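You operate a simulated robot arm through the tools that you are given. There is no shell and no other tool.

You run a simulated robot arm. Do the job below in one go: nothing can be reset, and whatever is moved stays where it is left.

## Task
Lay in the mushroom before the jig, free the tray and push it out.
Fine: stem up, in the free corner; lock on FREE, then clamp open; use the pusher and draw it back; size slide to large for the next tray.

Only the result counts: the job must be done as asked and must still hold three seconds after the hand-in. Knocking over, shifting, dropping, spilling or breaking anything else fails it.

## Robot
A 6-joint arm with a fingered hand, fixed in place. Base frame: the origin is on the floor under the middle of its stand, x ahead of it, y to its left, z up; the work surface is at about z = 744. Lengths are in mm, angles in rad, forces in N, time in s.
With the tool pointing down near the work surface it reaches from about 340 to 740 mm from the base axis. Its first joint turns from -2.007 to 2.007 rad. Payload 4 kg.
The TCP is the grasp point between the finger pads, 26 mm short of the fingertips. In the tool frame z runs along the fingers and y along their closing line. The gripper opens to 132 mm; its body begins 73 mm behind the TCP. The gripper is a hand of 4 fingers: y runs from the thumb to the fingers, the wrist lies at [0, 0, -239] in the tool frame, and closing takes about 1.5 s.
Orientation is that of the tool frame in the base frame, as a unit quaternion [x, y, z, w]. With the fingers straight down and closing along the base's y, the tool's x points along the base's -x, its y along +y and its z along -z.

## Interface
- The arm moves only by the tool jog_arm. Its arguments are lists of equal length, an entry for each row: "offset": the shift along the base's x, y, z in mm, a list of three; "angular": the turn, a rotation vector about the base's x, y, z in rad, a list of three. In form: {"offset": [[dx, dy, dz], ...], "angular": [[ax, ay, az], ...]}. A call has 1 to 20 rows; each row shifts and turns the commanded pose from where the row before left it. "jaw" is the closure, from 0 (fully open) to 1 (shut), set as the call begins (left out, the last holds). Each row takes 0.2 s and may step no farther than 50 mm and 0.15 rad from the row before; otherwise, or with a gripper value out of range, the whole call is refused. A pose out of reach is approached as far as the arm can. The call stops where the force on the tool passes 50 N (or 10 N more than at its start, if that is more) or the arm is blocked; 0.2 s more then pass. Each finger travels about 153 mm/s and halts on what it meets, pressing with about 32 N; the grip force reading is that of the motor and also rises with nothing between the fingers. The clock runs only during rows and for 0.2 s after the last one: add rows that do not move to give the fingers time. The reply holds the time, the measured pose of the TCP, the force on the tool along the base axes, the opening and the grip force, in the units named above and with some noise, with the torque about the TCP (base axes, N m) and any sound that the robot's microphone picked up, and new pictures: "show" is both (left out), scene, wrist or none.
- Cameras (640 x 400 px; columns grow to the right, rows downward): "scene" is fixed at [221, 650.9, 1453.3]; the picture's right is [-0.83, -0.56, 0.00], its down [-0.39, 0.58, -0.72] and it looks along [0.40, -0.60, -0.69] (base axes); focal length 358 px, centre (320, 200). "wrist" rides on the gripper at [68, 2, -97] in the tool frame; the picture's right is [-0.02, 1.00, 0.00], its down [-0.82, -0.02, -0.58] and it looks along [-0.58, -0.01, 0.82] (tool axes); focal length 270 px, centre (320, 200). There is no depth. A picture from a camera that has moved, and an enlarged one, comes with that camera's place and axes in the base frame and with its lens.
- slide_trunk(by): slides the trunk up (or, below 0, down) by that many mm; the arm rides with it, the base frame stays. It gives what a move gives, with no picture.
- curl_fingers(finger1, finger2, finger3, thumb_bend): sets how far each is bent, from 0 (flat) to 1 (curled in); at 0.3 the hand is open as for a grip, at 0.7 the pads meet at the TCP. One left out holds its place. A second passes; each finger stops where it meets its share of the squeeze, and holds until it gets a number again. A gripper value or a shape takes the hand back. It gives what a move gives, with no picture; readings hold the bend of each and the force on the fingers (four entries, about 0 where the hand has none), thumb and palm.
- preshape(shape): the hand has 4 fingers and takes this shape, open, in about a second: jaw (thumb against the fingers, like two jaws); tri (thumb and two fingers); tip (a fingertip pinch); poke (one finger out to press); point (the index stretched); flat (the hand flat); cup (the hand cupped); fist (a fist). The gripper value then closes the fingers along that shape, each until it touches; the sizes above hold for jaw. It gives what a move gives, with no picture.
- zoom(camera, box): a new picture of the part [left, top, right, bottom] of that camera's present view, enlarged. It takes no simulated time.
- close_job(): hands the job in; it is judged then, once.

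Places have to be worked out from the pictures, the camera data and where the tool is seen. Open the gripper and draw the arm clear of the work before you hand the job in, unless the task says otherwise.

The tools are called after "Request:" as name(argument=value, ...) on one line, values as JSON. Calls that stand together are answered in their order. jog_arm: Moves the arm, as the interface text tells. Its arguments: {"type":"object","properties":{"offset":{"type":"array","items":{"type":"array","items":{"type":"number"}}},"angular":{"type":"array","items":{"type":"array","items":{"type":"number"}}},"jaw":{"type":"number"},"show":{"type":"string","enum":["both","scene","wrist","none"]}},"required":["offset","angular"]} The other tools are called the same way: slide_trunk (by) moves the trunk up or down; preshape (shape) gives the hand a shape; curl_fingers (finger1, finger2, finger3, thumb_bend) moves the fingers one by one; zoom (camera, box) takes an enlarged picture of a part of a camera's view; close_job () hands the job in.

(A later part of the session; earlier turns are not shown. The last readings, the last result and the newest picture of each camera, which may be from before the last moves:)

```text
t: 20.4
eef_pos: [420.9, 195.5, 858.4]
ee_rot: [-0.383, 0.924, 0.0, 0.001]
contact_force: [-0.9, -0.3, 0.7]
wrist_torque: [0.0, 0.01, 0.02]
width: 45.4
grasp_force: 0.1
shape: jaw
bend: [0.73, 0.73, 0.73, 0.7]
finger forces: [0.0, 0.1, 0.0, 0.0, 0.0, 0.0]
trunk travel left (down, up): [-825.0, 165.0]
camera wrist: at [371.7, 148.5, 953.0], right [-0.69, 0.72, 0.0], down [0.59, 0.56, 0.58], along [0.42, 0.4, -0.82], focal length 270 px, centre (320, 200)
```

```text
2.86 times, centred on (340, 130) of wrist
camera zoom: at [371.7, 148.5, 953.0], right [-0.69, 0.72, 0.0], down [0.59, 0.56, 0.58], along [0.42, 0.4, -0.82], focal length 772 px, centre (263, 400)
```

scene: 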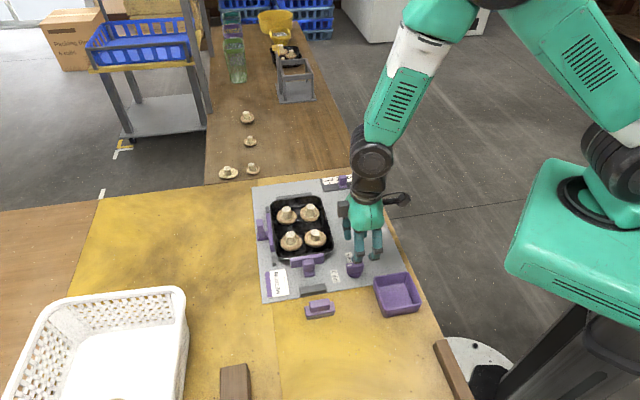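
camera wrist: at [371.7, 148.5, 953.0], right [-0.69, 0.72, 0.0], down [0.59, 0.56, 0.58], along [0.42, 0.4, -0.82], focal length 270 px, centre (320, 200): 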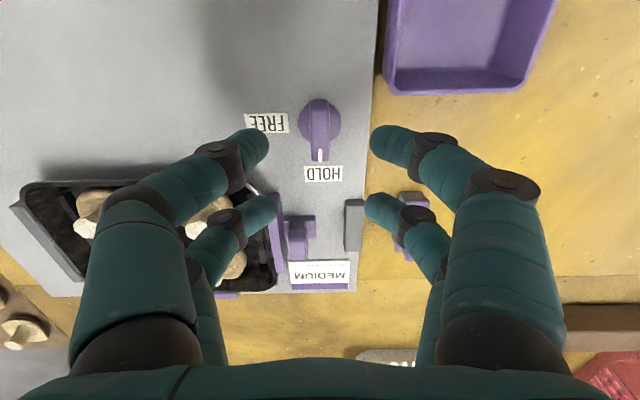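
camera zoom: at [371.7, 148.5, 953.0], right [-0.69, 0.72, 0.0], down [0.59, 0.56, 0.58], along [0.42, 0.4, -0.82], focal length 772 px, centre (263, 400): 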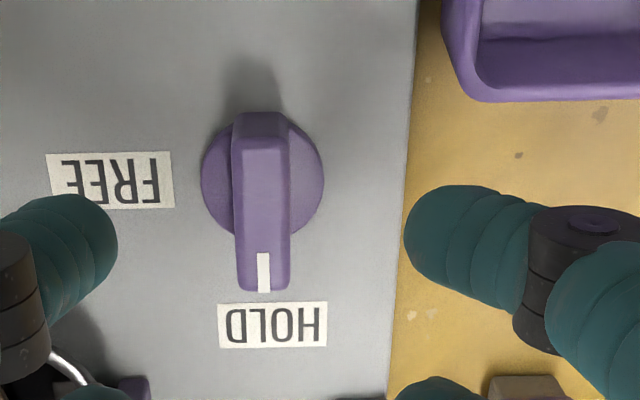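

The knob axis is about 2 mm off toward tool -x; its blade top is near z = 772, 14 mm wide. I correct, narrow the opening to 40 mm and go down around the blade.

Request:
jog_arm(offset=[[1.6, 1.6, -20], [0, 0, -25], [0, 0, -20], [0, 0, -12], [0, 0, 0]], angular=[[0, 0, 0], [0, 0, 0], [0, 0, 0], [0, 0, 0], [0, 0, 0]], jaw=0.7)

```text
t: 21.6
eef_pos: [422.3, 195.9, 779.7]
ee_rot: [-0.383, 0.924, -0.001, 0.0]
contact_force: [-0.3, 0.9, 0.2]
wrist_torque: [0.0, -0.01, -0.01]
width: 39.8
grasp_force: 0.1
shape: jaw
bend: [0.73, 0.73, 0.73, 0.7]
finger forces: [0.1, 0.0, 0.1, 0.0, 0.0, 0.0]
trunk travel left (down, up): [-825.0, 165.0]
camera wrist: at [373.5, 150.0, 875.4], right [-0.69, 0.72, 0.0], down [0.59, 0.56, 0.58], along [0.42, 0.4, -0.82], focal length 270 px, centre (320, 200)
```

scene: 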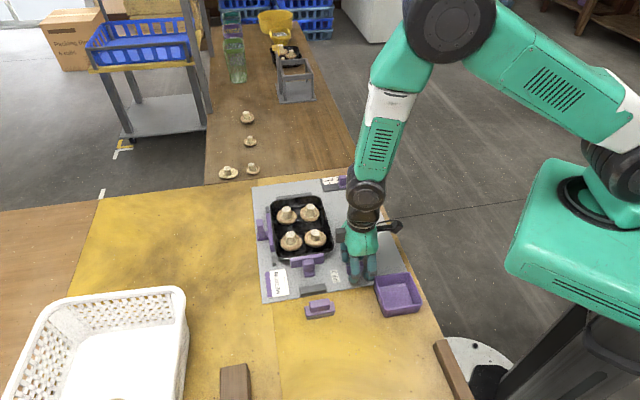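
wrist: 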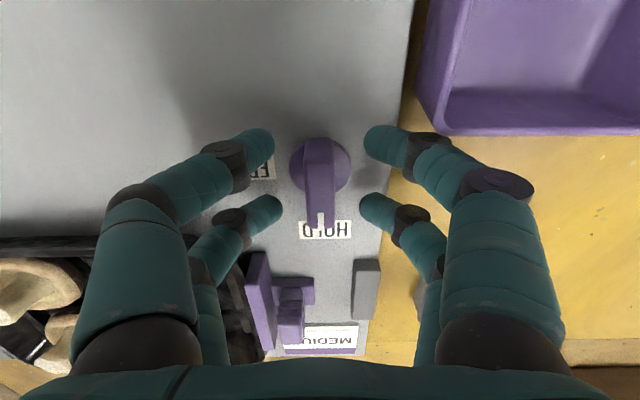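

The blade is centred between the four fingers and nothing touches. I close on it.

Request:
jog_arm(offset=[[0, 0, 0], [0, 0, 0], [0, 0, 0]], angular=[[0, 0, 0], [0, 0, 0], [0, 0, 0]], jaw=0.95, show="wrist")

```text
t: 22.4
eef_pos: [421.9, 195.4, 779.4]
ee_rot: [-0.384, 0.923, -0.001, -0.001]
contact_force: [-3.0, -2.4, -8.4]
wrist_torque: [-0.04, 0.0, -0.03]
width: 8.2
grasp_force: 32.7
shape: jaw
bend: [0.71, 0.71, 0.71, 0.7]
finger forces: [28.0, 28.2, 28.3, 0.1, 26.5, 0.0]
trunk travel left (down, up): [-825.0, 165.0]
camera wrist: at [373.3, 149.7, 875.1], right [-0.69, 0.72, 0.0], down [0.59, 0.56, 0.58], along [0.42, 0.4, -0.82], focal length 270 px, centre (320, 200)
```

wrist: 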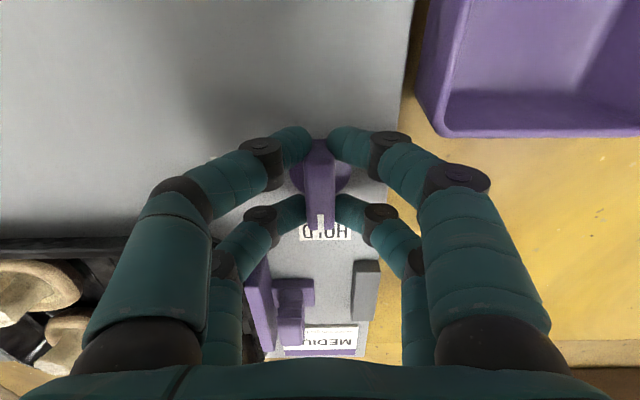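

All four fingers grip the blade. I begin turning clockwise (seen from above) toward FREE and check after the first part.

Request:
jog_arm(offset=[[0, 0, 0], [0, 0, 0], [0, 0, 0], [0, 0, 0]], angular=[[0, 0, -0.12], [0, 0, -0.14], [0, 0, -0.14], [0, 0, -0.14]], show="wrist")

```text
t: 23.4
eef_pos: [420.9, 196.6, 780.5]
ee_rot: [-0.122, 0.992, -0.001, -0.002]
contact_force: [-14.3, 10.3, -19.6]
wrist_torque: [0.25, 0.26, 0.02]
width: 7.3
grasp_force: 31.8
shape: jaw
bend: [0.71, 0.71, 0.71, 0.7]
finger forces: [33.4, 33.5, 26.3, 0.0, 25.1, 0.1]
trunk travel left (down, up): [-825.0, 165.0]
camera wrist: at [355.9, 182.7, 875.6], right [-0.22, 0.98, 0.0], down [0.8, 0.18, 0.58], along [0.56, 0.12, -0.82], focal length 270 px, centre (320, 200)
```

wrist: 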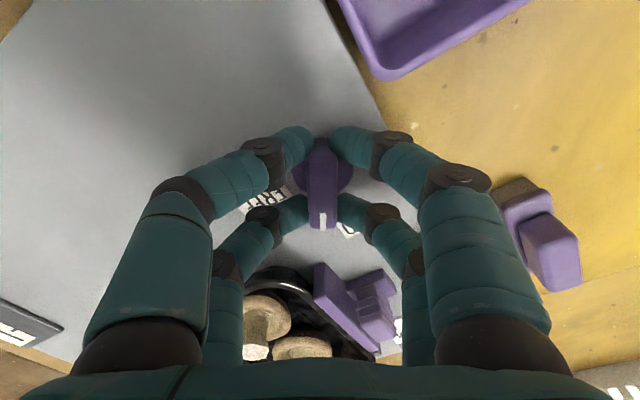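

The knob turns with the hand; the side force suggests a ~1 mm axis offset, so I nudge (-1, +0.7) while continuing.

Request:
jog_arm(offset=[[-0.7, 0.5, -0.3], [-0.3, 0.2, -0.2], [0, 0, 0], [0, 0, 0]], angular=[[0, 0, -0.13], [0, 0, -0.14], [0, 0, -0.14], [0, 0, -0.14]], show="wrist")

```text
t: 24.4
eef_pos: [422.6, 197.9, 780.0]
ee_rot: [0.152, 0.988, -0.001, -0.001]
contact_force: [-19.1, 17.9, -16.3]
wrist_torque: [0.34, 0.32, 0.05]
width: 7.4
grasp_force: 31.6
shape: jaw
bend: [0.71, 0.71, 0.71, 0.7]
finger forces: [34.1, 32.5, 27.1, 0.0, 27.7, 0.0]
trunk travel left (down, up): [-825.0, 165.0]
camera wrist: at [357.6, 221.3, 875.3], right [0.32, 0.95, 0.0], down [0.77, -0.26, 0.58], along [0.55, -0.19, -0.82], focal length 270 px, centre (320, 200)
```

wrist: 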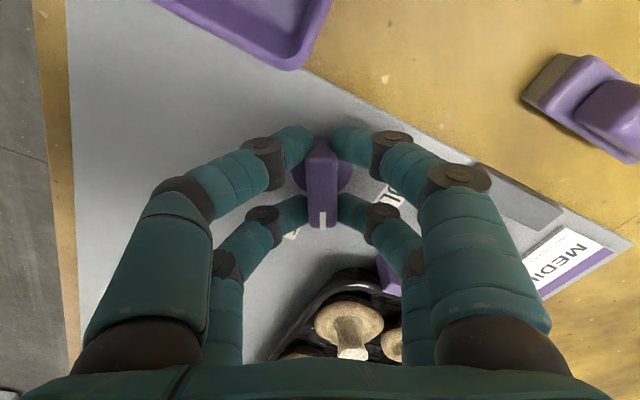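

Turned about 62° so far. I nudge toward the axis again and finish most of the remaining turn.

Request:
jog_arm(offset=[[-0.8, 0.8, 0], [-0.4, 0.4, 0], [0, 0, 0], [0, 0, 0]], angular=[[0, 0, -0.13], [0, 0, -0.14], [0, 0, -0.13], [0, 0, 0]], show="both")

Request:
zoom(camera="wrist", box=[240, 100, 400, 260])

```text
t: 25.4
eef_pos: [421.7, 198.9, 780.3]
ee_rot: [0.346, 0.938, 0.0, 0.001]
contact_force: [-8.3, 13.9, -19.6]
wrist_torque: [0.3, 0.2, 0.05]
width: 7.2
grasp_force: 32.2
shape: jaw
bend: [0.71, 0.71, 0.71, 0.7]
finger forces: [32.0, 30.3, 28.0, 0.0, 27.2, 0.1]
trunk travel left (down, up): [-825.0, 165.0]
camera wrist: at [371.4, 246.0, 875.5], right [0.67, 0.74, 0.0], down [0.61, -0.54, 0.58], along [0.43, -0.39, -0.82], focal length 270 px, centre (320, 200)
```

scene: 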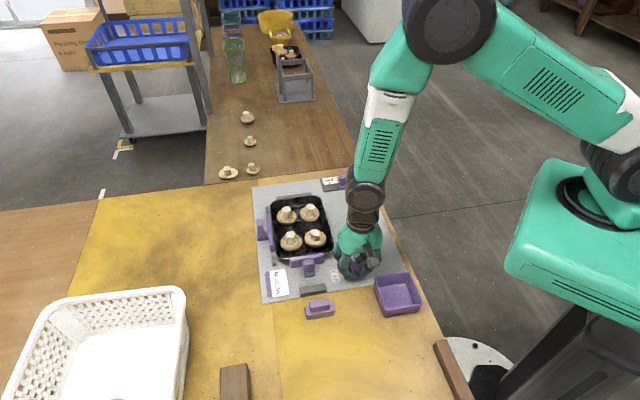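
wrist: 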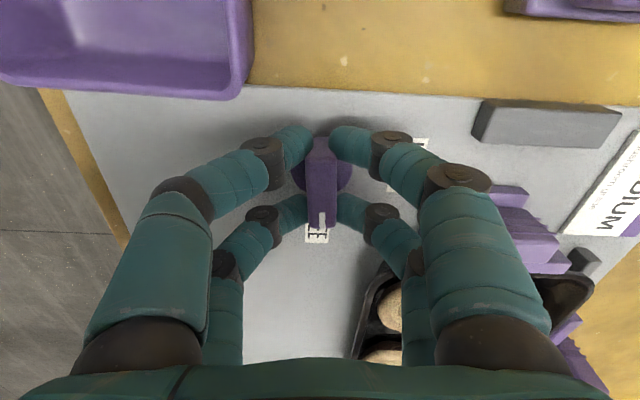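

```text
2.50 times, centred on (320, 180) of wrist
camera zoom: at [371.4, 246.0, 875.5], right [0.67, 0.74, 0.0], down [0.61, -0.54, 0.58], along [0.43, -0.39, -0.82], focal length 676 px, centre (320, 250)
```

zoom: 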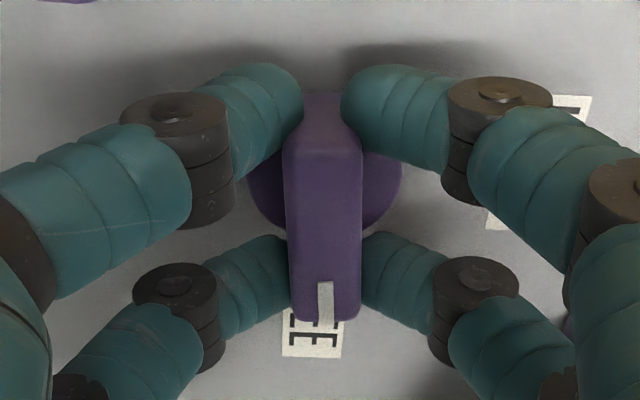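

At about 85.5°, the mark is almost over FREE. I turn the last few degrees, up to a possible stop.

Request:
jog_arm(offset=[[-0.3, 0.5, 0], [0, 0, 0], [0, 0, 0]], angular=[[0, 0, -0.06], [0, 0, -0.03], [0, 0, 0]], show="wrist")

Request:
zoom(camera="wrist", box=[240, 100, 400, 260])

```text
t: 26.2
eef_pos: [422.0, 199.3, 779.7]
ee_rot: [0.386, 0.922, 0.0, 0.001]
contact_force: [-5.8, 18.6, -14.1]
wrist_torque: [0.4, 0.09, 0.13]
width: 7.4
grasp_force: 32.3
shape: jaw
bend: [0.71, 0.71, 0.71, 0.7]
finger forces: [32.2, 32.4, 26.6, 0.1, 27.8, 0.1]
trunk travel left (down, up): [-825.0, 165.0]
camera wrist: at [375.6, 250.5, 875.3], right [0.73, 0.68, 0.0], down [0.56, -0.6, 0.58], along [0.4, -0.42, -0.82], focal length 270 px, centre (320, 200)
```

wrist: 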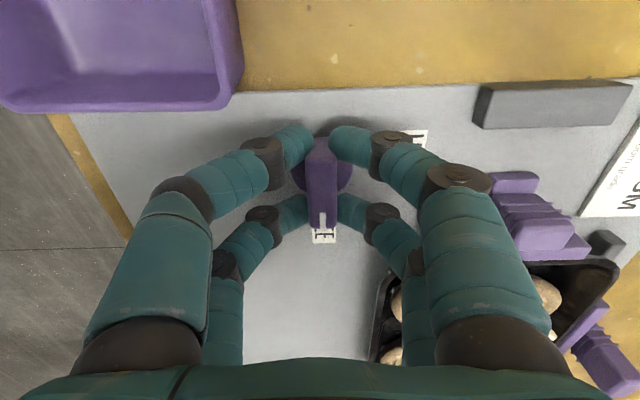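

```text
2.50 times, centred on (320, 180) of wrist
camera zoom: at [375.6, 250.5, 875.3], right [0.73, 0.68, 0.0], down [0.56, -0.6, 0.58], along [0.4, -0.42, -0.82], focal length 676 px, centre (320, 250)
```

zoom: 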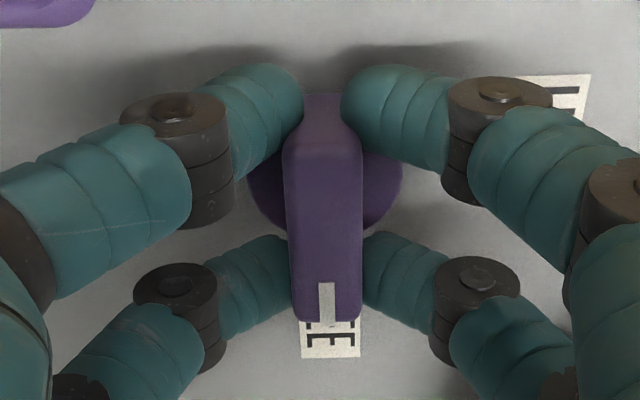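

The mark points squarely at FREE and the torque suggests the stop is reached. I open the fingers and rise straight up.

Request:
jog_arm(offset=[[0, 0, 0], [0, 0, 0], [0, 0, 10], [0, 0, 20], [0, 0, 40], [0, 0, 30], [0, 0, 0]], angular=[[0, 0, 0], [0, 0, 0], [0, 0, 0], [0, 0, 0], [0, 0, 0], [0, 0, 0], [0, 0, 0]], jaw=0.68)

Request:
zoom(camera="wrist", box=[220, 60, 420, 210])

Request:
zoom(camera="scene", box=[280, 235, 370, 300])

```text
t: 27.8
eef_pos: [419.1, 197.3, 881.6]
ee_rot: [0.387, 0.922, 0.0, 0.001]
contact_force: [-1.4, 0.0, -0.9]
wrist_torque: [0.03, 0.03, -0.03]
width: 41.7
grasp_force: 0.1
shape: jaw
bend: [0.74, 0.74, 0.74, 0.7]
finger forces: [0.0, 0.1, 0.1, 0.0, 0.0, 0.2]
trunk travel left (down, up): [-825.0, 165.0]
camera wrist: at [373.4, 248.5, 975.2], right [0.73, 0.68, 0.0], down [0.56, -0.6, 0.58], along [0.39, -0.42, -0.82], focal length 270 px, centre (320, 200)
```

scene: 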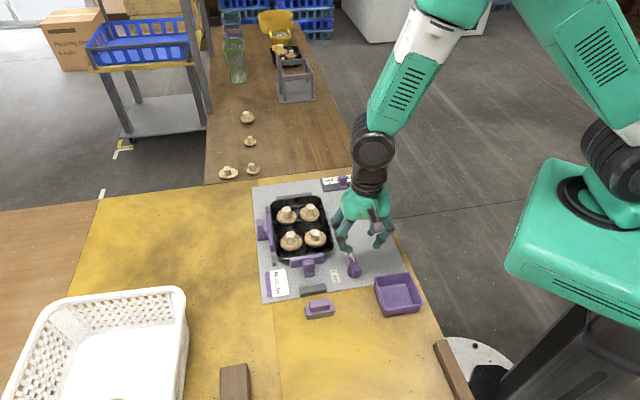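
wrist: 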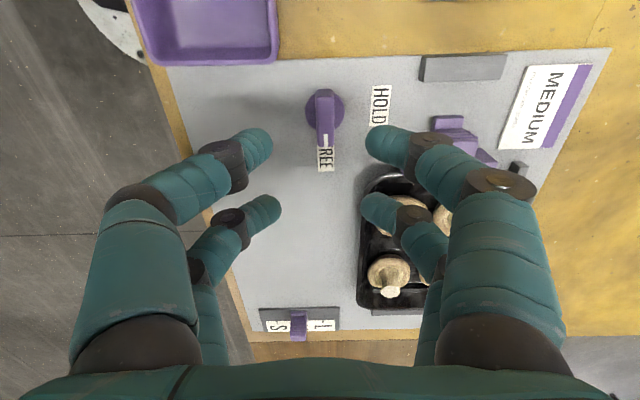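

```text
2.67 times, centred on (320, 135) of wrist
camera zoom: at [373.4, 248.5, 975.2], right [0.73, 0.68, 0.0], down [0.56, -0.6, 0.58], along [0.39, -0.42, -0.82], focal length 721 px, centre (320, 373)
```

zoom: 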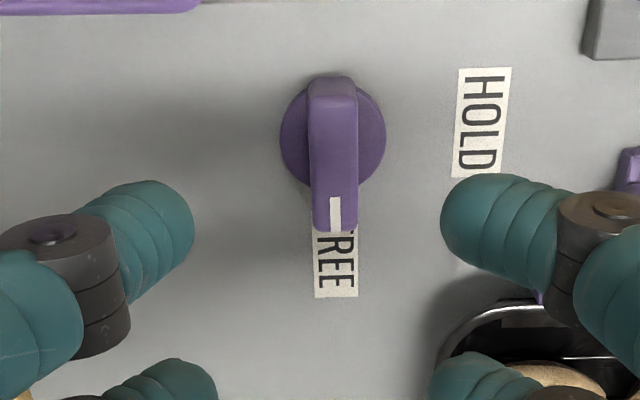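

```text
6.15 times, centred on (325, 268) of scene
camera zoom: at [221.0, 650.9, 1453.3], right [-0.83, -0.56, 0.0], down [-0.39, 0.58, -0.72], along [0.4, -0.6, -0.69], focal length 2204 px, centre (289, -215)
```

zoom: 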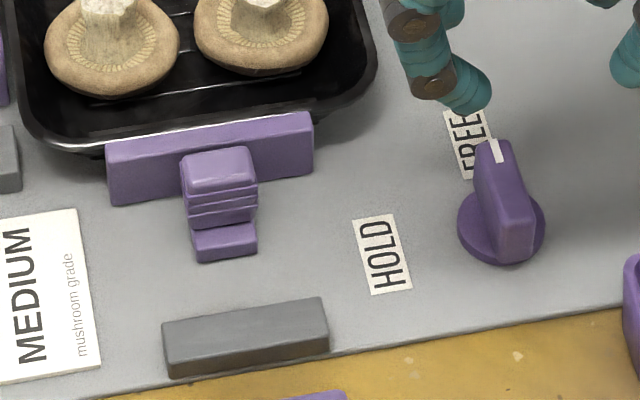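

The lock points to FREE. Now the clamp: I move over its handle (about 515, 255) for a close look before choosing the grip.

Request:
jog_arm(offset=[[32, 19, 0], [32, 19, 0], [31, 19, 0], [0, 0, 0]], angular=[[0, 0, 0], [0, 0, 0], [0, 0, 0], [0, 0, 0]])

Request:
zoom(camera="wrist", box=[220, 40, 420, 200])

```text
t: 28.8
eef_pos: [516.2, 255.0, 880.9]
ee_rot: [0.387, 0.922, 0.0, 0.0]
contact_force: [-0.1, 0.8, -0.2]
wrist_torque: [0.01, 0.01, -0.01]
width: 42.1
grasp_force: 0.1
shape: jaw
bend: [0.74, 0.74, 0.74, 0.7]
finger forces: [0.0, 0.0, 0.1, 0.0, 0.0, 0.0]
trunk travel left (down, up): [-825.0, 165.0]
camera wrist: at [470.3, 306.5, 975.4], right [0.73, 0.68, 0.0], down [0.56, -0.6, 0.58], along [0.39, -0.42, -0.82], focal length 270 px, centre (320, 200)
```

scene: 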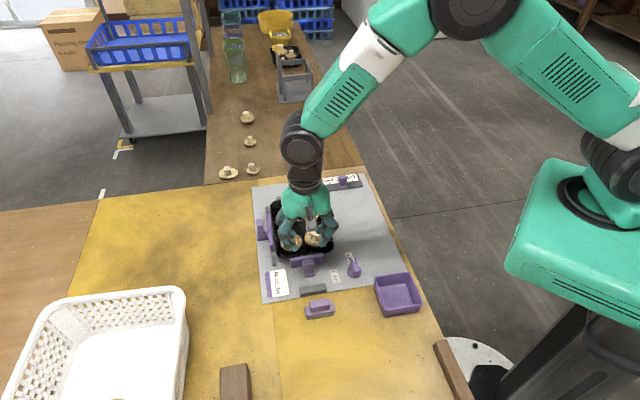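
wrist: 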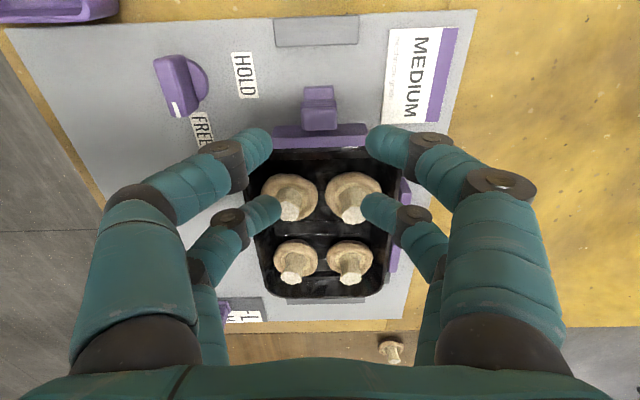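

```text
2.50 times, centred on (320, 120) of wrist
camera zoom: at [470.3, 306.5, 975.4], right [0.73, 0.68, 0.0], down [0.56, -0.6, 0.58], along [0.39, -0.42, -0.82], focal length 676 px, centre (320, 400)
```

zoom: 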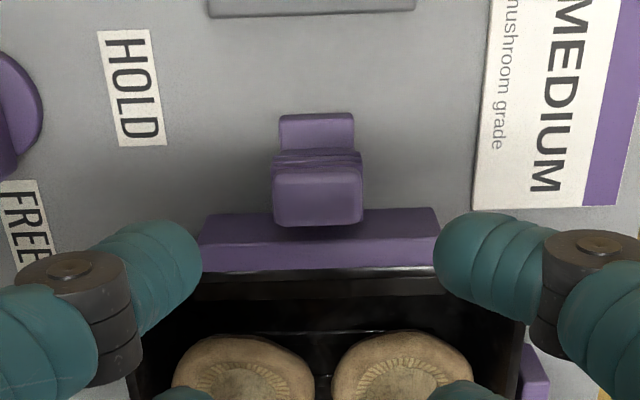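

The clamp handle is a small tower (about 26 × 15 mm, top near z 776, same as its bar), with the backstop about 28 mm behind its foot. Only one finger pair should grip it, so I find out which finger is which by opening finger1 alone.

Request:
curl_fingers(finger1=0.3)

Request:
zoom(camera="wrist", box=[0, 0, 640, 400])

```text
t: 29.8
eef_pos: [515.4, 255.2, 880.0]
ee_rot: [0.387, 0.922, -0.001, -0.001]
contact_force: [0.5, 0.3, -0.1]
wrist_torque: [0.01, -0.01, 0.01]
width: 87.5
grasp_force: 0.2
shape: fingers
bend: [0.3, 0.74, 0.74, 0.7]
finger forces: [0.1, 0.1, 0.1, 0.1, 0.0, 0.0]
trunk travel left (down, up): [-825.0, 165.0]
```

```text
1.00 times, centred on (320, 200) of wrist (not enlarged: the box is as wide or as high as the picture)
camera zoom: at [470.0, 306.2, 975.4], right [0.73, 0.68, 0.0], down [0.56, -0.6, 0.58], along [0.39, -0.42, -0.82], focal length 270 px, centre (320, 200)
```

zoom: 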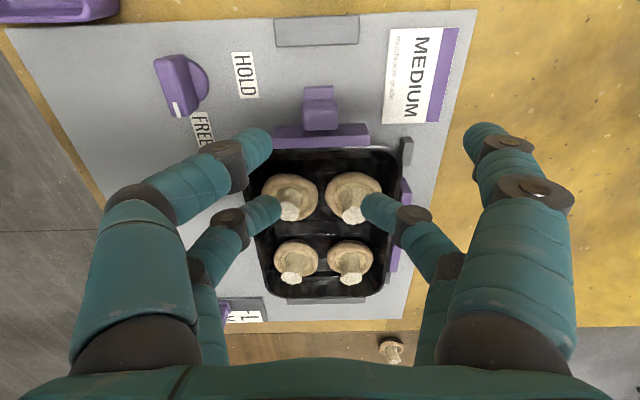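

finger1 is the near right one. Now the thumb.

Request:
curl_fingers(thumb_bend=0.3)

Request:
zoom(camera="wrist", box=[0, 0, 640, 400])

```text
t: 30.8
eef_pos: [517.9, 254.7, 880.5]
ee_rot: [0.387, 0.922, 0.0, 0.0]
contact_force: [-0.2, 0.0, 0.1]
wrist_torque: [-0.03, -0.01, 0.03]
width: 132.4
grasp_force: 0.1
shape: fingers
bend: [0.3, 0.74, 0.74, 0.3]
finger forces: [0.1, 0.0, 0.1, 0.0, 0.0, 0.0]
trunk travel left (down, up): [-825.0, 165.0]
```

```text
1.00 times, centred on (320, 200) of wrist (not enlarged: the box is as wide or as high as the picture)
camera zoom: at [470.0, 306.3, 975.3], right [0.73, 0.68, 0.0], down [0.56, -0.6, 0.58], along [0.39, -0.42, -0.82], focal length 270 px, centre (320, 200)
```

zoom: 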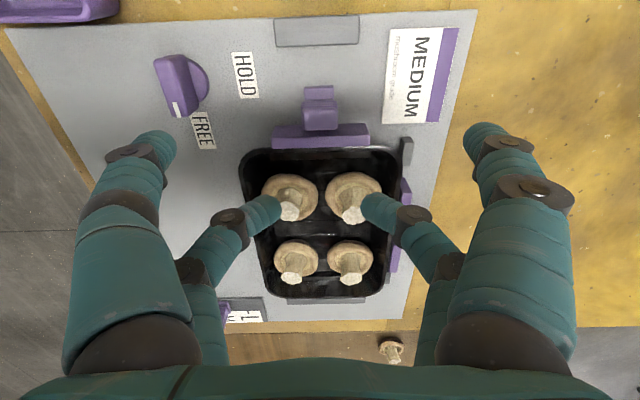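

Mapping is clear: thumb/finger1 are the near pair, finger2/finger3 the far pair (now about 42 mm apart). I keep the near pair spread and bring the far pair over the clamp tower, coming partway down.

Request:
jog_arm(offset=[[-6, 7, 0], [-6, 7, -15], [0, 0, -20], [0, 0, -20], [0, 0, 0]], angular=[[0, 0, 0], [0, 0, 0], [0, 0, 0], [0, 0, 0], [0, 0, 0]])

Request:
zoom(camera="wrist", box=[220, 100, 420, 240])

```text
t: 32.0
eef_pos: [504.8, 269.3, 825.1]
ee_rot: [0.387, 0.922, 0.001, 0.0]
contact_force: [0.5, 0.7, 0.4]
wrist_torque: [0.02, -0.04, -0.02]
width: 132.2
grasp_force: 0.1
shape: fingers
bend: [0.3, 0.74, 0.74, 0.3]
finger forces: [0.0, 0.0, 0.1, 0.0, 0.1, 0.1]
trunk travel left (down, up): [-825.0, 165.0]
camera wrist: at [458.0, 320.3, 919.9], right [0.73, 0.68, 0.0], down [0.56, -0.6, 0.58], along [0.39, -0.42, -0.82], focal length 270 px, centre (320, 200)
```

scene: 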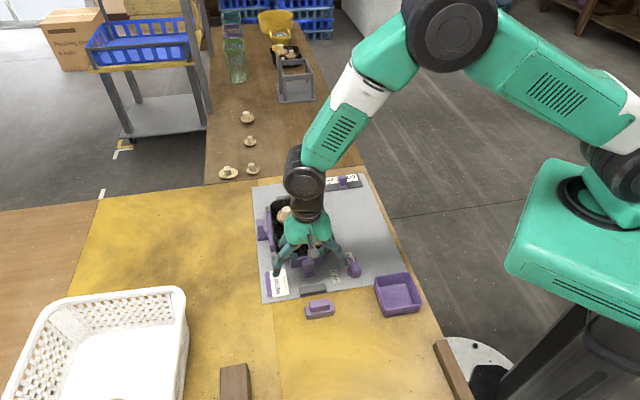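
wrist: 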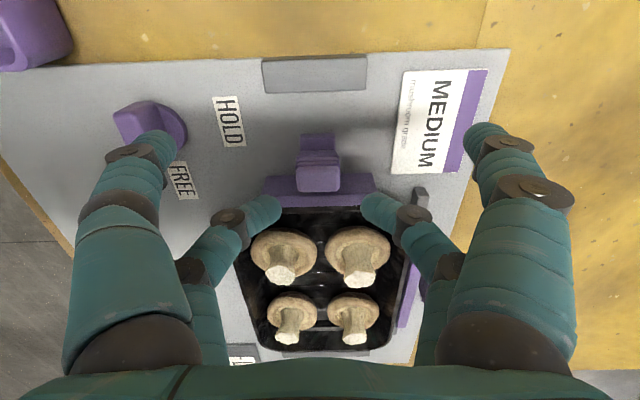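

```text
2.86 times, centred on (320, 170) of wrist
camera zoom: at [458.0, 320.3, 919.9], right [0.73, 0.68, 0.0], down [0.56, -0.6, 0.58], along [0.39, -0.42, -0.82], focal length 772 px, centre (320, 286)
```

zoom: 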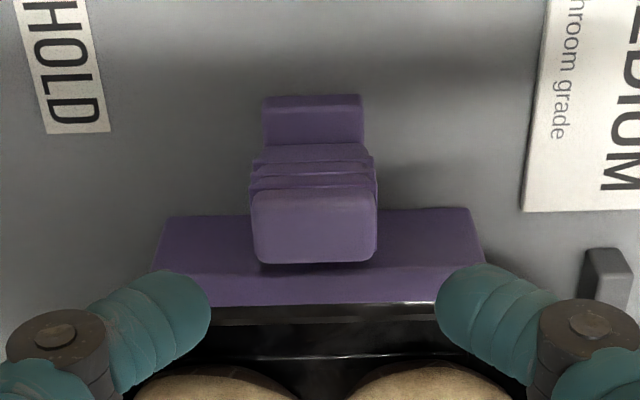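

The tower is centred between the far fingers. I bring the near pair in slightly (clear of knob and backstop), then go down to grip height.

Request:
curl_fingers(finger1=0.38, thumb_bend=0.38)

Request:
jog_arm(offset=[[-0.4, -0.4, -15], [0, 0, -15], [0, 0, -8], [0, 0, -7], [0, 0, 0]], angular=[[0, 0, 0], [0, 0, 0], [0, 0, 0], [0, 0, 0], [0, 0, 0]])

Request:
zoom(camera="wrist", box=[200, 110, 440, 270])

```text
t: 33.0
eef_pos: [503.7, 269.4, 825.1]
ee_rot: [0.386, 0.922, 0.0, 0.001]
contact_force: [-0.4, 0.1, 0.6]
wrist_torque: [-0.01, -0.01, -0.01]
width: 107.3
grasp_force: 0.0
shape: fingers
bend: [0.38, 0.74, 0.74, 0.38]
finger forces: [0.0, 0.1, 0.1, 0.0, 0.1, 0.0]
trunk travel left (down, up): [-825.0, 165.0]
```

```text
t: 34.2
eef_pos: [502.9, 269.3, 779.5]
ee_rot: [0.387, 0.922, 0.0, 0.0]
contact_force: [-0.2, -0.3, 0.6]
wrist_torque: [-0.03, -0.02, -0.03]
width: 107.1
grasp_force: 0.0
shape: fingers
bend: [0.38, 0.74, 0.74, 0.38]
finger forces: [0.1, 0.0, 0.1, 0.0, 0.0, 0.0]
trunk travel left (down, up): [-825.0, 165.0]
camera wrist: at [456.1, 319.8, 875.5], right [0.73, 0.68, 0.0], down [0.56, -0.6, 0.58], along [0.39, -0.42, -0.82], focal length 270 px, centre (320, 200)
```

scene: 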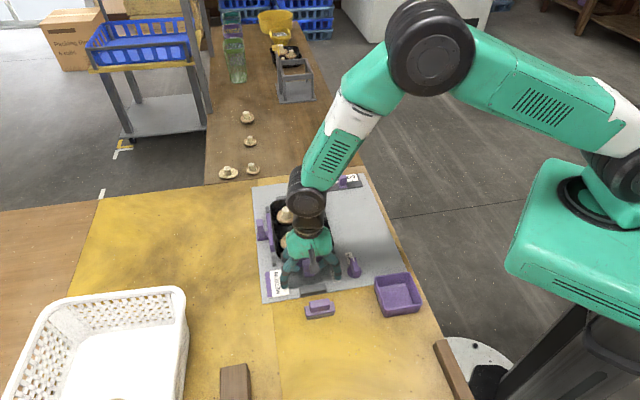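
wrist: 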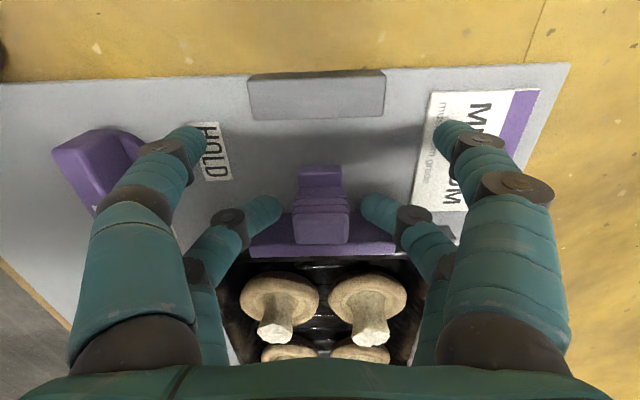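

```text
2.50 times, centred on (320, 190) of wrist
camera zoom: at [456.1, 319.8, 875.5], right [0.73, 0.68, 0.0], down [0.56, -0.6, 0.58], along [0.39, -0.42, -0.82], focal length 676 px, centre (320, 225)
```

zoom: 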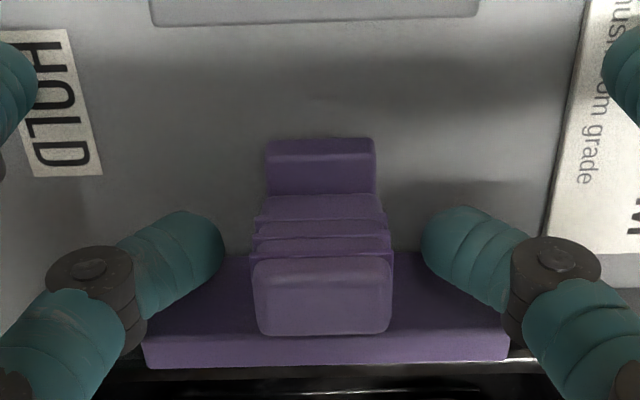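

The far fingers stand on both sides of the tower with nothing touching. I close only those two.

Request:
curl_fingers(finger2=0.8, finger3=0.8)

Request:
zoom(camera="wrist", box=[200, 110, 440, 270])

```text
t: 35.2
eef_pos: [502.0, 268.7, 781.1]
ee_rot: [0.387, 0.922, 0.0, 0.0]
contact_force: [0.5, 0.0, -3.4]
wrist_torque: [0.04, 0.01, 0.01]
width: 107.0
grasp_force: 9.7
shape: fingers
bend: [0.38, 0.75, 0.75, 0.38]
finger forces: [0.0, 9.6, 9.5, 0.0, 0.0, 0.1]
trunk travel left (down, up): [-825.0, 165.0]
```

```text
2.50 times, centred on (320, 190) of wrist
camera zoom: at [456.1, 319.9, 875.5], right [0.73, 0.68, 0.0], down [0.56, -0.6, 0.58], along [0.39, -0.42, -0.82], focal length 676 px, centre (320, 225)
```

zoom: 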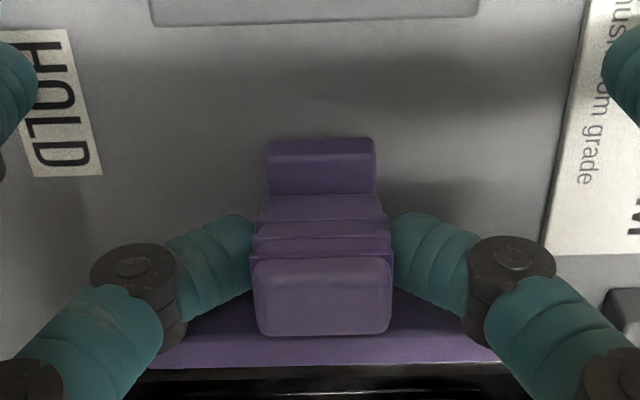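

Both grip the tower. I slide it back along the jig axis, away from the tray, in small steps.

Request:
jog_arm(offset=[[-2.8, 2.8, 0], [-4.2, 4.2, 0], [-4.2, 4.2, 0], [-4.2, 4.2, 0], [0, 0, 0]], angular=[[0, 0, 0], [0, 0, 0], [0, 0, 0], [0, 0, 0], [0, 0, 0]], show="wrist")

```text
t: 36.4
eef_pos: [487.1, 284.7, 780.4]
ee_rot: [0.388, 0.922, 0.0, 0.0]
contact_force: [0.6, -2.1, -0.6]
wrist_torque: [0.0, 0.0, -0.02]
width: 107.3
grasp_force: 10.2
shape: fingers
bend: [0.38, 0.75, 0.75, 0.38]
finger forces: [0.1, 9.3, 10.6, 0.1, 0.0, 0.0]
trunk travel left (down, up): [-825.0, 165.0]
camera wrist: at [441.2, 335.0, 875.2], right [0.73, 0.68, 0.0], down [0.56, -0.6, 0.58], along [0.39, -0.42, -0.82], focal length 270 px, centre (320, 200)
```

wrist: 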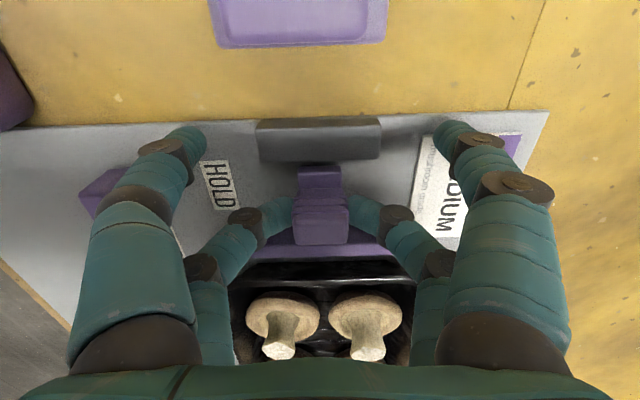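

The clamp slides freely with the fingers (about 21 mm). I go on to the backstop.

Request:
jog_arm(offset=[[-2, 2, 0], [-2, 2, 0], [-1.5, 1.5, 0], [0, 0, 0]], angular=[[0, 0, 0], [0, 0, 0], [0, 0, 0], [0, 0, 0]], show="wrist")

Request:
zoom(camera="wrist", box=[200, 110, 440, 270])

```text
t: 37.4
eef_pos: [483.2, 288.7, 780.4]
ee_rot: [0.386, 0.922, 0.001, -0.001]
contact_force: [9.4, -12.4, -1.6]
wrist_torque: [-0.16, -0.13, -0.01]
width: 106.9
grasp_force: 10.3
shape: fingers
bend: [0.38, 0.75, 0.75, 0.38]
finger forces: [0.0, 9.3, 11.5, 0.0, 0.1, 0.0]
trunk travel left (down, up): [-825.0, 165.0]
camera wrist: at [437.2, 339.2, 875.6], right [0.73, 0.68, 0.0], down [0.56, -0.6, 0.58], along [0.39, -0.42, -0.82], focal length 270 px, centre (320, 200)
```

wrist: 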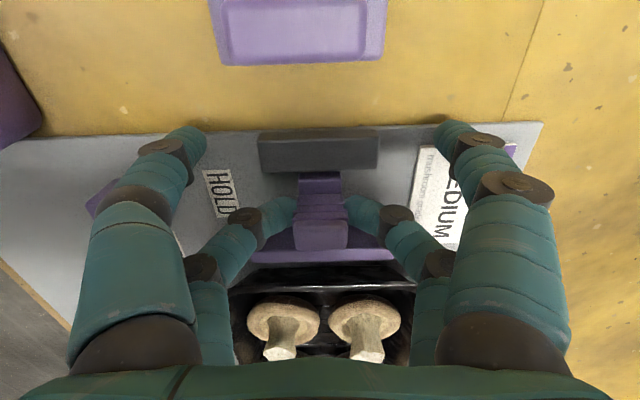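

```text
2.50 times, centred on (320, 190) of wrist
camera zoom: at [437.2, 339.2, 875.6], right [0.73, 0.68, 0.0], down [0.56, -0.6, 0.58], along [0.39, -0.42, -0.82], focal length 676 px, centre (320, 225)
```

zoom: 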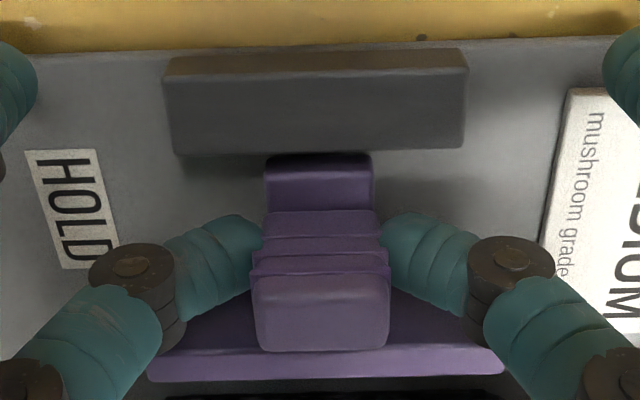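

The force rose at the backstop: the clamp is fully open. I release its tower and rise.

Request:
curl_fingers(finger2=0.55, finger3=0.55)

Request:
jog_arm(offset=[[0, 0, 10], [0, 0, 20], [0, 0, 40], [0, 0, 40], [0, 0, 0]], angular=[[0, 0, 0], [0, 0, 0], [0, 0, 0], [0, 0, 0], [0, 0, 0]])

Request:
zoom(camera="scene", box=[245, 180, 375, 300])

```text
t: 38.4
eef_pos: [482.3, 289.5, 780.6]
ee_rot: [0.387, 0.922, 0.0, 0.0]
contact_force: [-0.8, -0.2, 0.0]
wrist_torque: [-0.03, 0.0, -0.01]
width: 107.2
grasp_force: 0.2
shape: fingers
bend: [0.38, 0.55, 0.55, 0.38]
finger forces: [0.0, 0.0, 0.0, 0.1, 0.0, 0.0]
trunk travel left (down, up): [-825.0, 165.0]
```

```text
t: 39.6
eef_pos: [482.8, 287.9, 891.3]
ee_rot: [0.387, 0.922, 0.001, 0.001]
contact_force: [-0.2, 0.6, -0.4]
wrist_torque: [0.02, 0.0, 0.02]
width: 107.1
grasp_force: 0.1
shape: fingers
bend: [0.38, 0.55, 0.55, 0.38]
finger forces: [0.0, 0.0, 0.1, 0.0, 0.0, 0.0]
trunk travel left (down, up): [-825.0, 165.0]
camera wrist: at [437.6, 338.5, 985.8], right [0.73, 0.68, 0.0], down [0.56, -0.6, 0.58], along [0.39, -0.42, -0.82], focal length 270 px, centre (320, 200)
```

scene: 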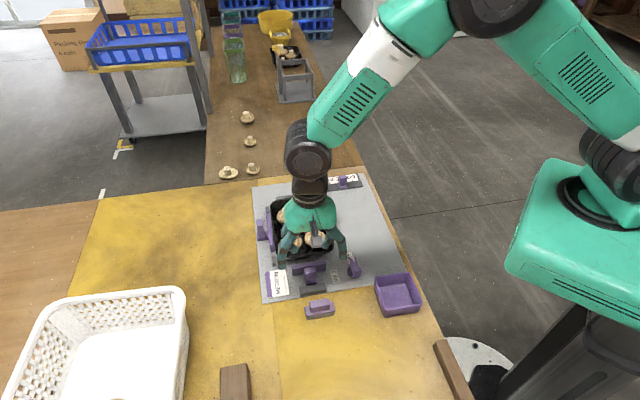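
wrist: 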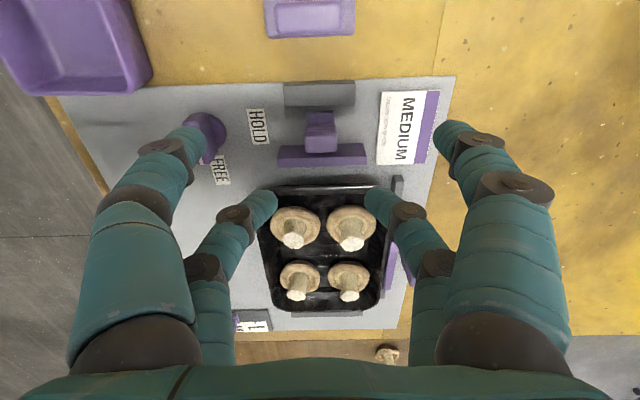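

```text
3.33 times, centred on (310, 240) of scene
camera zoom: at [221.0, 650.9, 1453.3], right [-0.83, -0.56, 0.0], down [-0.39, 0.58, -0.72], along [0.4, -0.6, -0.69], focal length 1194 px, centre (353, 67)
```

zoom: 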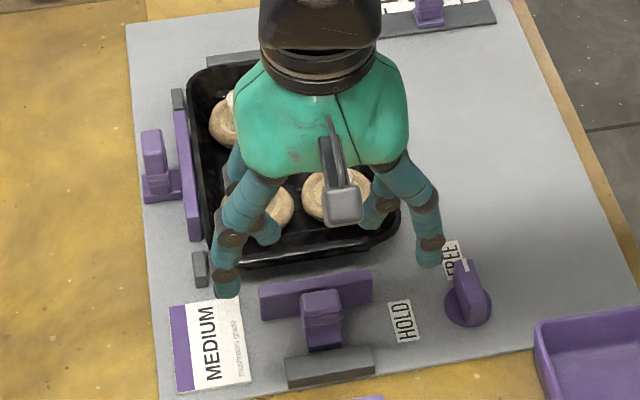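

Clamp is open against its stop and the knob stays on FREE. Next the pusher: its tower stands at about (671, 236) and is taller (top near z 800). I turn the hand back by 90° and move above it, high over the tray.

Request:
preshape(shape="jaw")

Request:
jog_arm(offset=[[14.7, -5.3, 2], [14.7, -5.3, 2], [14.7, -5.3, 2], [14.7, -5.3, 2], [14.7, -5.3, 0], [14.7, -5.3, 0], [14.7, -5.3, 0], [14.7, -5.3, 0], [14.7, -5.3, 0], [14.7, -5.3, 0], [14.7, -5.3, 0], [14.7, -5.3, 0]], angular=[[0, 0, 0.1317], [0, 0, 0.1317], [0, 0, 0.1317], [0, 0, 0.1317], [0, 0, 0.1317], [0, 0, 0.1317], [0, 0, 0.1317], [0, 0, 0.1317], [0, 0, 0.1317], [0, 0, 0.1317], [0, 0, 0.1317], [0, 0, 0.1317]], jaw=0.5)

Request:
zoom(camera="wrist", box=[200, 60, 440, 210])

Request:
zoom(camera="scene", box=[240, 180, 370, 300])

```text
t: 40.5
eef_pos: [483.9, 287.5, 891.6]
ee_rot: [0.387, 0.922, 0.0, 0.0]
contact_force: [0.2, -0.1, 0.1]
wrist_torque: [-0.01, -0.02, 0.01]
width: 132.0
grasp_force: 0.1
shape: jaw
bend: [0.3, 0.3, 0.3, 0.3]
finger forces: [0.1, 0.0, 0.0, 0.0, 0.0, 0.1]
trunk travel left (down, up): [-825.0, 165.0]
```

```text
t: 43.1
eef_pos: [659.6, 225.4, 898.8]
ee_rot: [-0.385, 0.923, 0.0, 0.0]
contact_force: [-0.1, -0.2, 0.5]
wrist_torque: [0.02, -0.01, 0.02]
width: 66.5
grasp_force: 0.1
shape: jaw
bend: [0.73, 0.73, 0.73, 0.7]
finger forces: [0.0, 0.1, 0.0, 0.0, 0.0, 0.1]
trunk travel left (down, up): [-825.0, 165.0]
camera wrist: at [610.9, 180.1, 993.4], right [-0.69, 0.72, 0.0], down [0.59, 0.57, 0.58], along [0.42, 0.4, -0.82], focal length 270 px, centre (320, 200)
```

scene: 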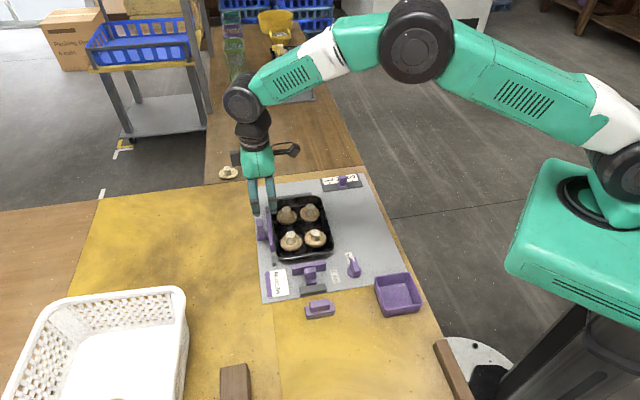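
wrist: 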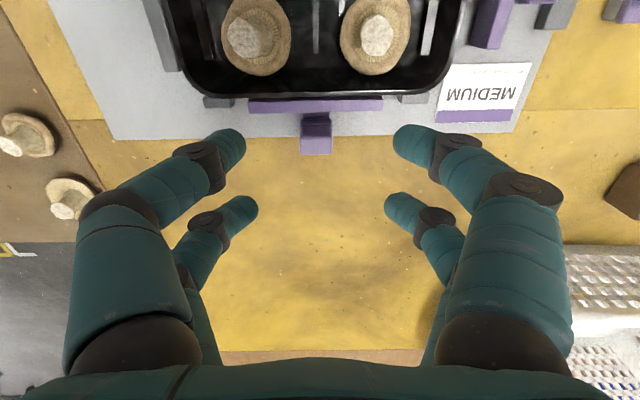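

```text
2.67 times, centred on (320, 135) of wrist
camera zoom: at [610.9, 180.1, 993.4], right [-0.69, 0.72, 0.0], down [0.59, 0.57, 0.58], along [0.42, 0.4, -0.82], focal length 721 px, centre (320, 373)
```

zoom: 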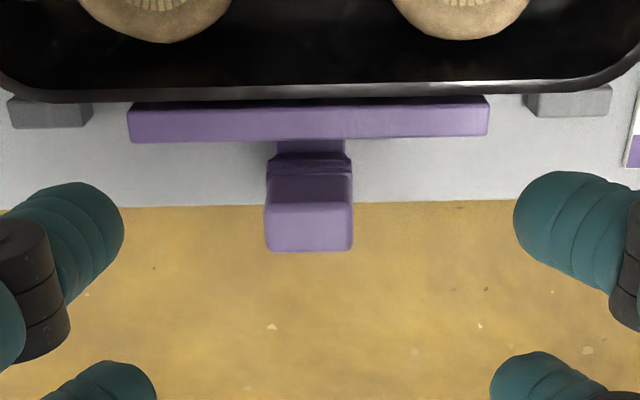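

```text
3.33 times, centred on (305, 240) of scene
camera zoom: at [221.0, 650.9, 1453.3], right [-0.83, -0.56, 0.0], down [-0.39, 0.58, -0.72], along [0.4, -0.6, -0.69], focal length 1194 px, centre (370, 67)
```

zoom: 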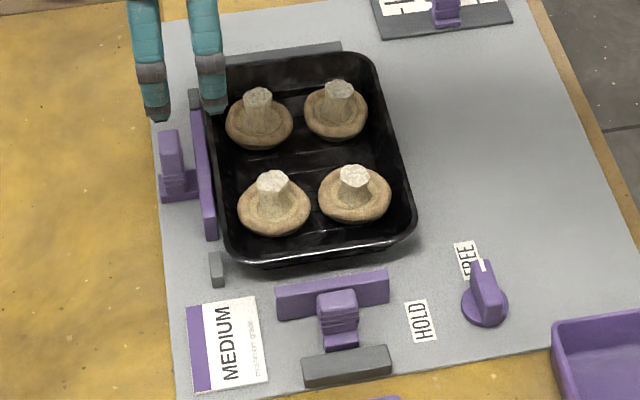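

The pusher tower's centre is at about (673, 237), top z ≈ 802, well above its bar (≈ 775). I lower the open hand so the finger pairs straddle it front and back, tips just above the bar.

Request:
jog_arm(offset=[[7, 6, 0], [6.7, 5.6, -20], [0, 0, -25], [0, 0, -25], [0, 0, -15], [0, 0, 0]], angular=[[0, 0, 0], [0, 0, 0], [0, 0, 0], [0, 0, 0], [0, 0, 0], [0, 0, 0]])

Request:
zoom(camera="wrist", box=[200, 90, 440, 250])

Request:
zoom(camera="scene", box=[230, 170, 350, 270])

```text
t: 44.5
eef_pos: [673.1, 238.1, 814.0]
ee_rot: [-0.384, 0.923, 0.001, 0.0]
contact_force: [0.0, 0.3, 0.8]
wrist_torque: [-0.02, 0.04, -0.02]
width: 66.7
grasp_force: 0.0
shape: jaw
bend: [0.73, 0.73, 0.73, 0.7]
finger forces: [0.0, 0.1, 0.0, 0.0, 0.0, 0.0]
trunk travel left (down, up): [-825.0, 165.0]
camera wrist: at [624.0, 192.0, 908.7], right [-0.69, 0.72, 0.0], down [0.59, 0.56, 0.58], along [0.42, 0.4, -0.82], focal length 270 px, centre (320, 200)
```

scene: 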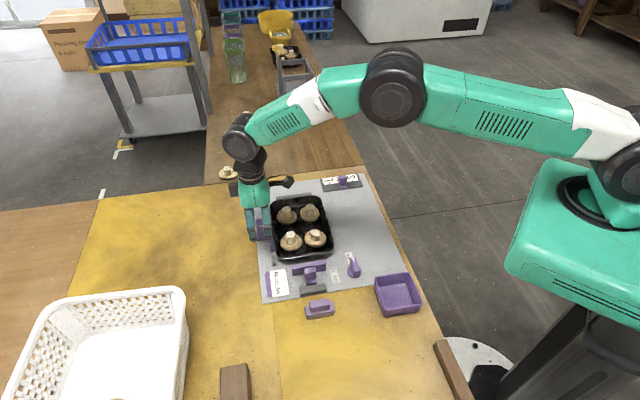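
wrist: 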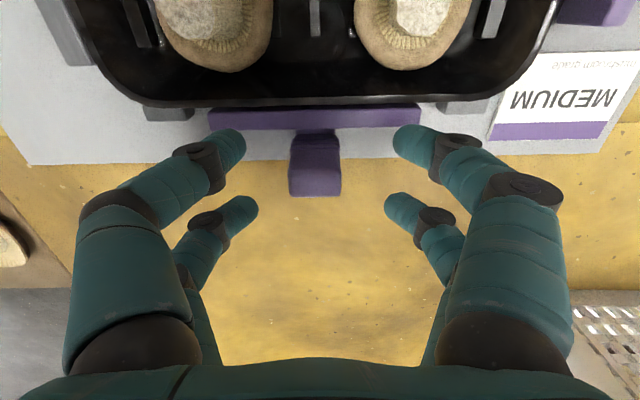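

```text
2.50 times, centred on (320, 170) of wrist
camera zoom: at [624.0, 192.0, 908.7], right [-0.69, 0.72, 0.0], down [0.59, 0.56, 0.58], along [0.42, 0.4, -0.82], focal length 676 px, centre (320, 275)
```

zoom: 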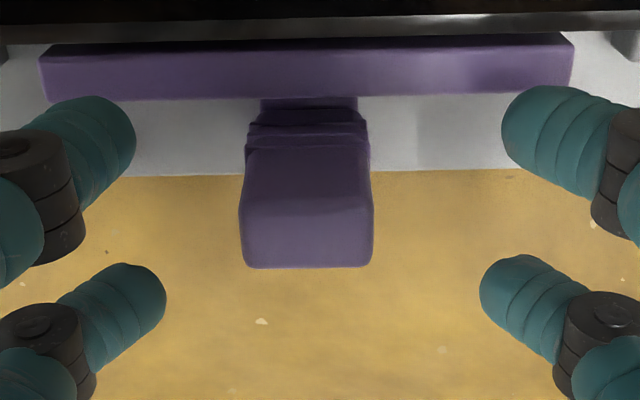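

```text
4.00 times, centred on (290, 220) of scene
camera zoom: at [221.0, 650.9, 1453.3], right [-0.83, -0.56, 0.0], down [-0.39, 0.58, -0.72], along [0.4, -0.6, -0.69], focal length 1432 px, centre (440, 120)
```

zoom: 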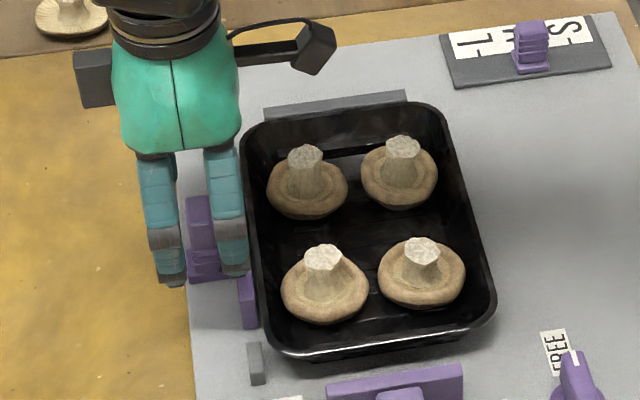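

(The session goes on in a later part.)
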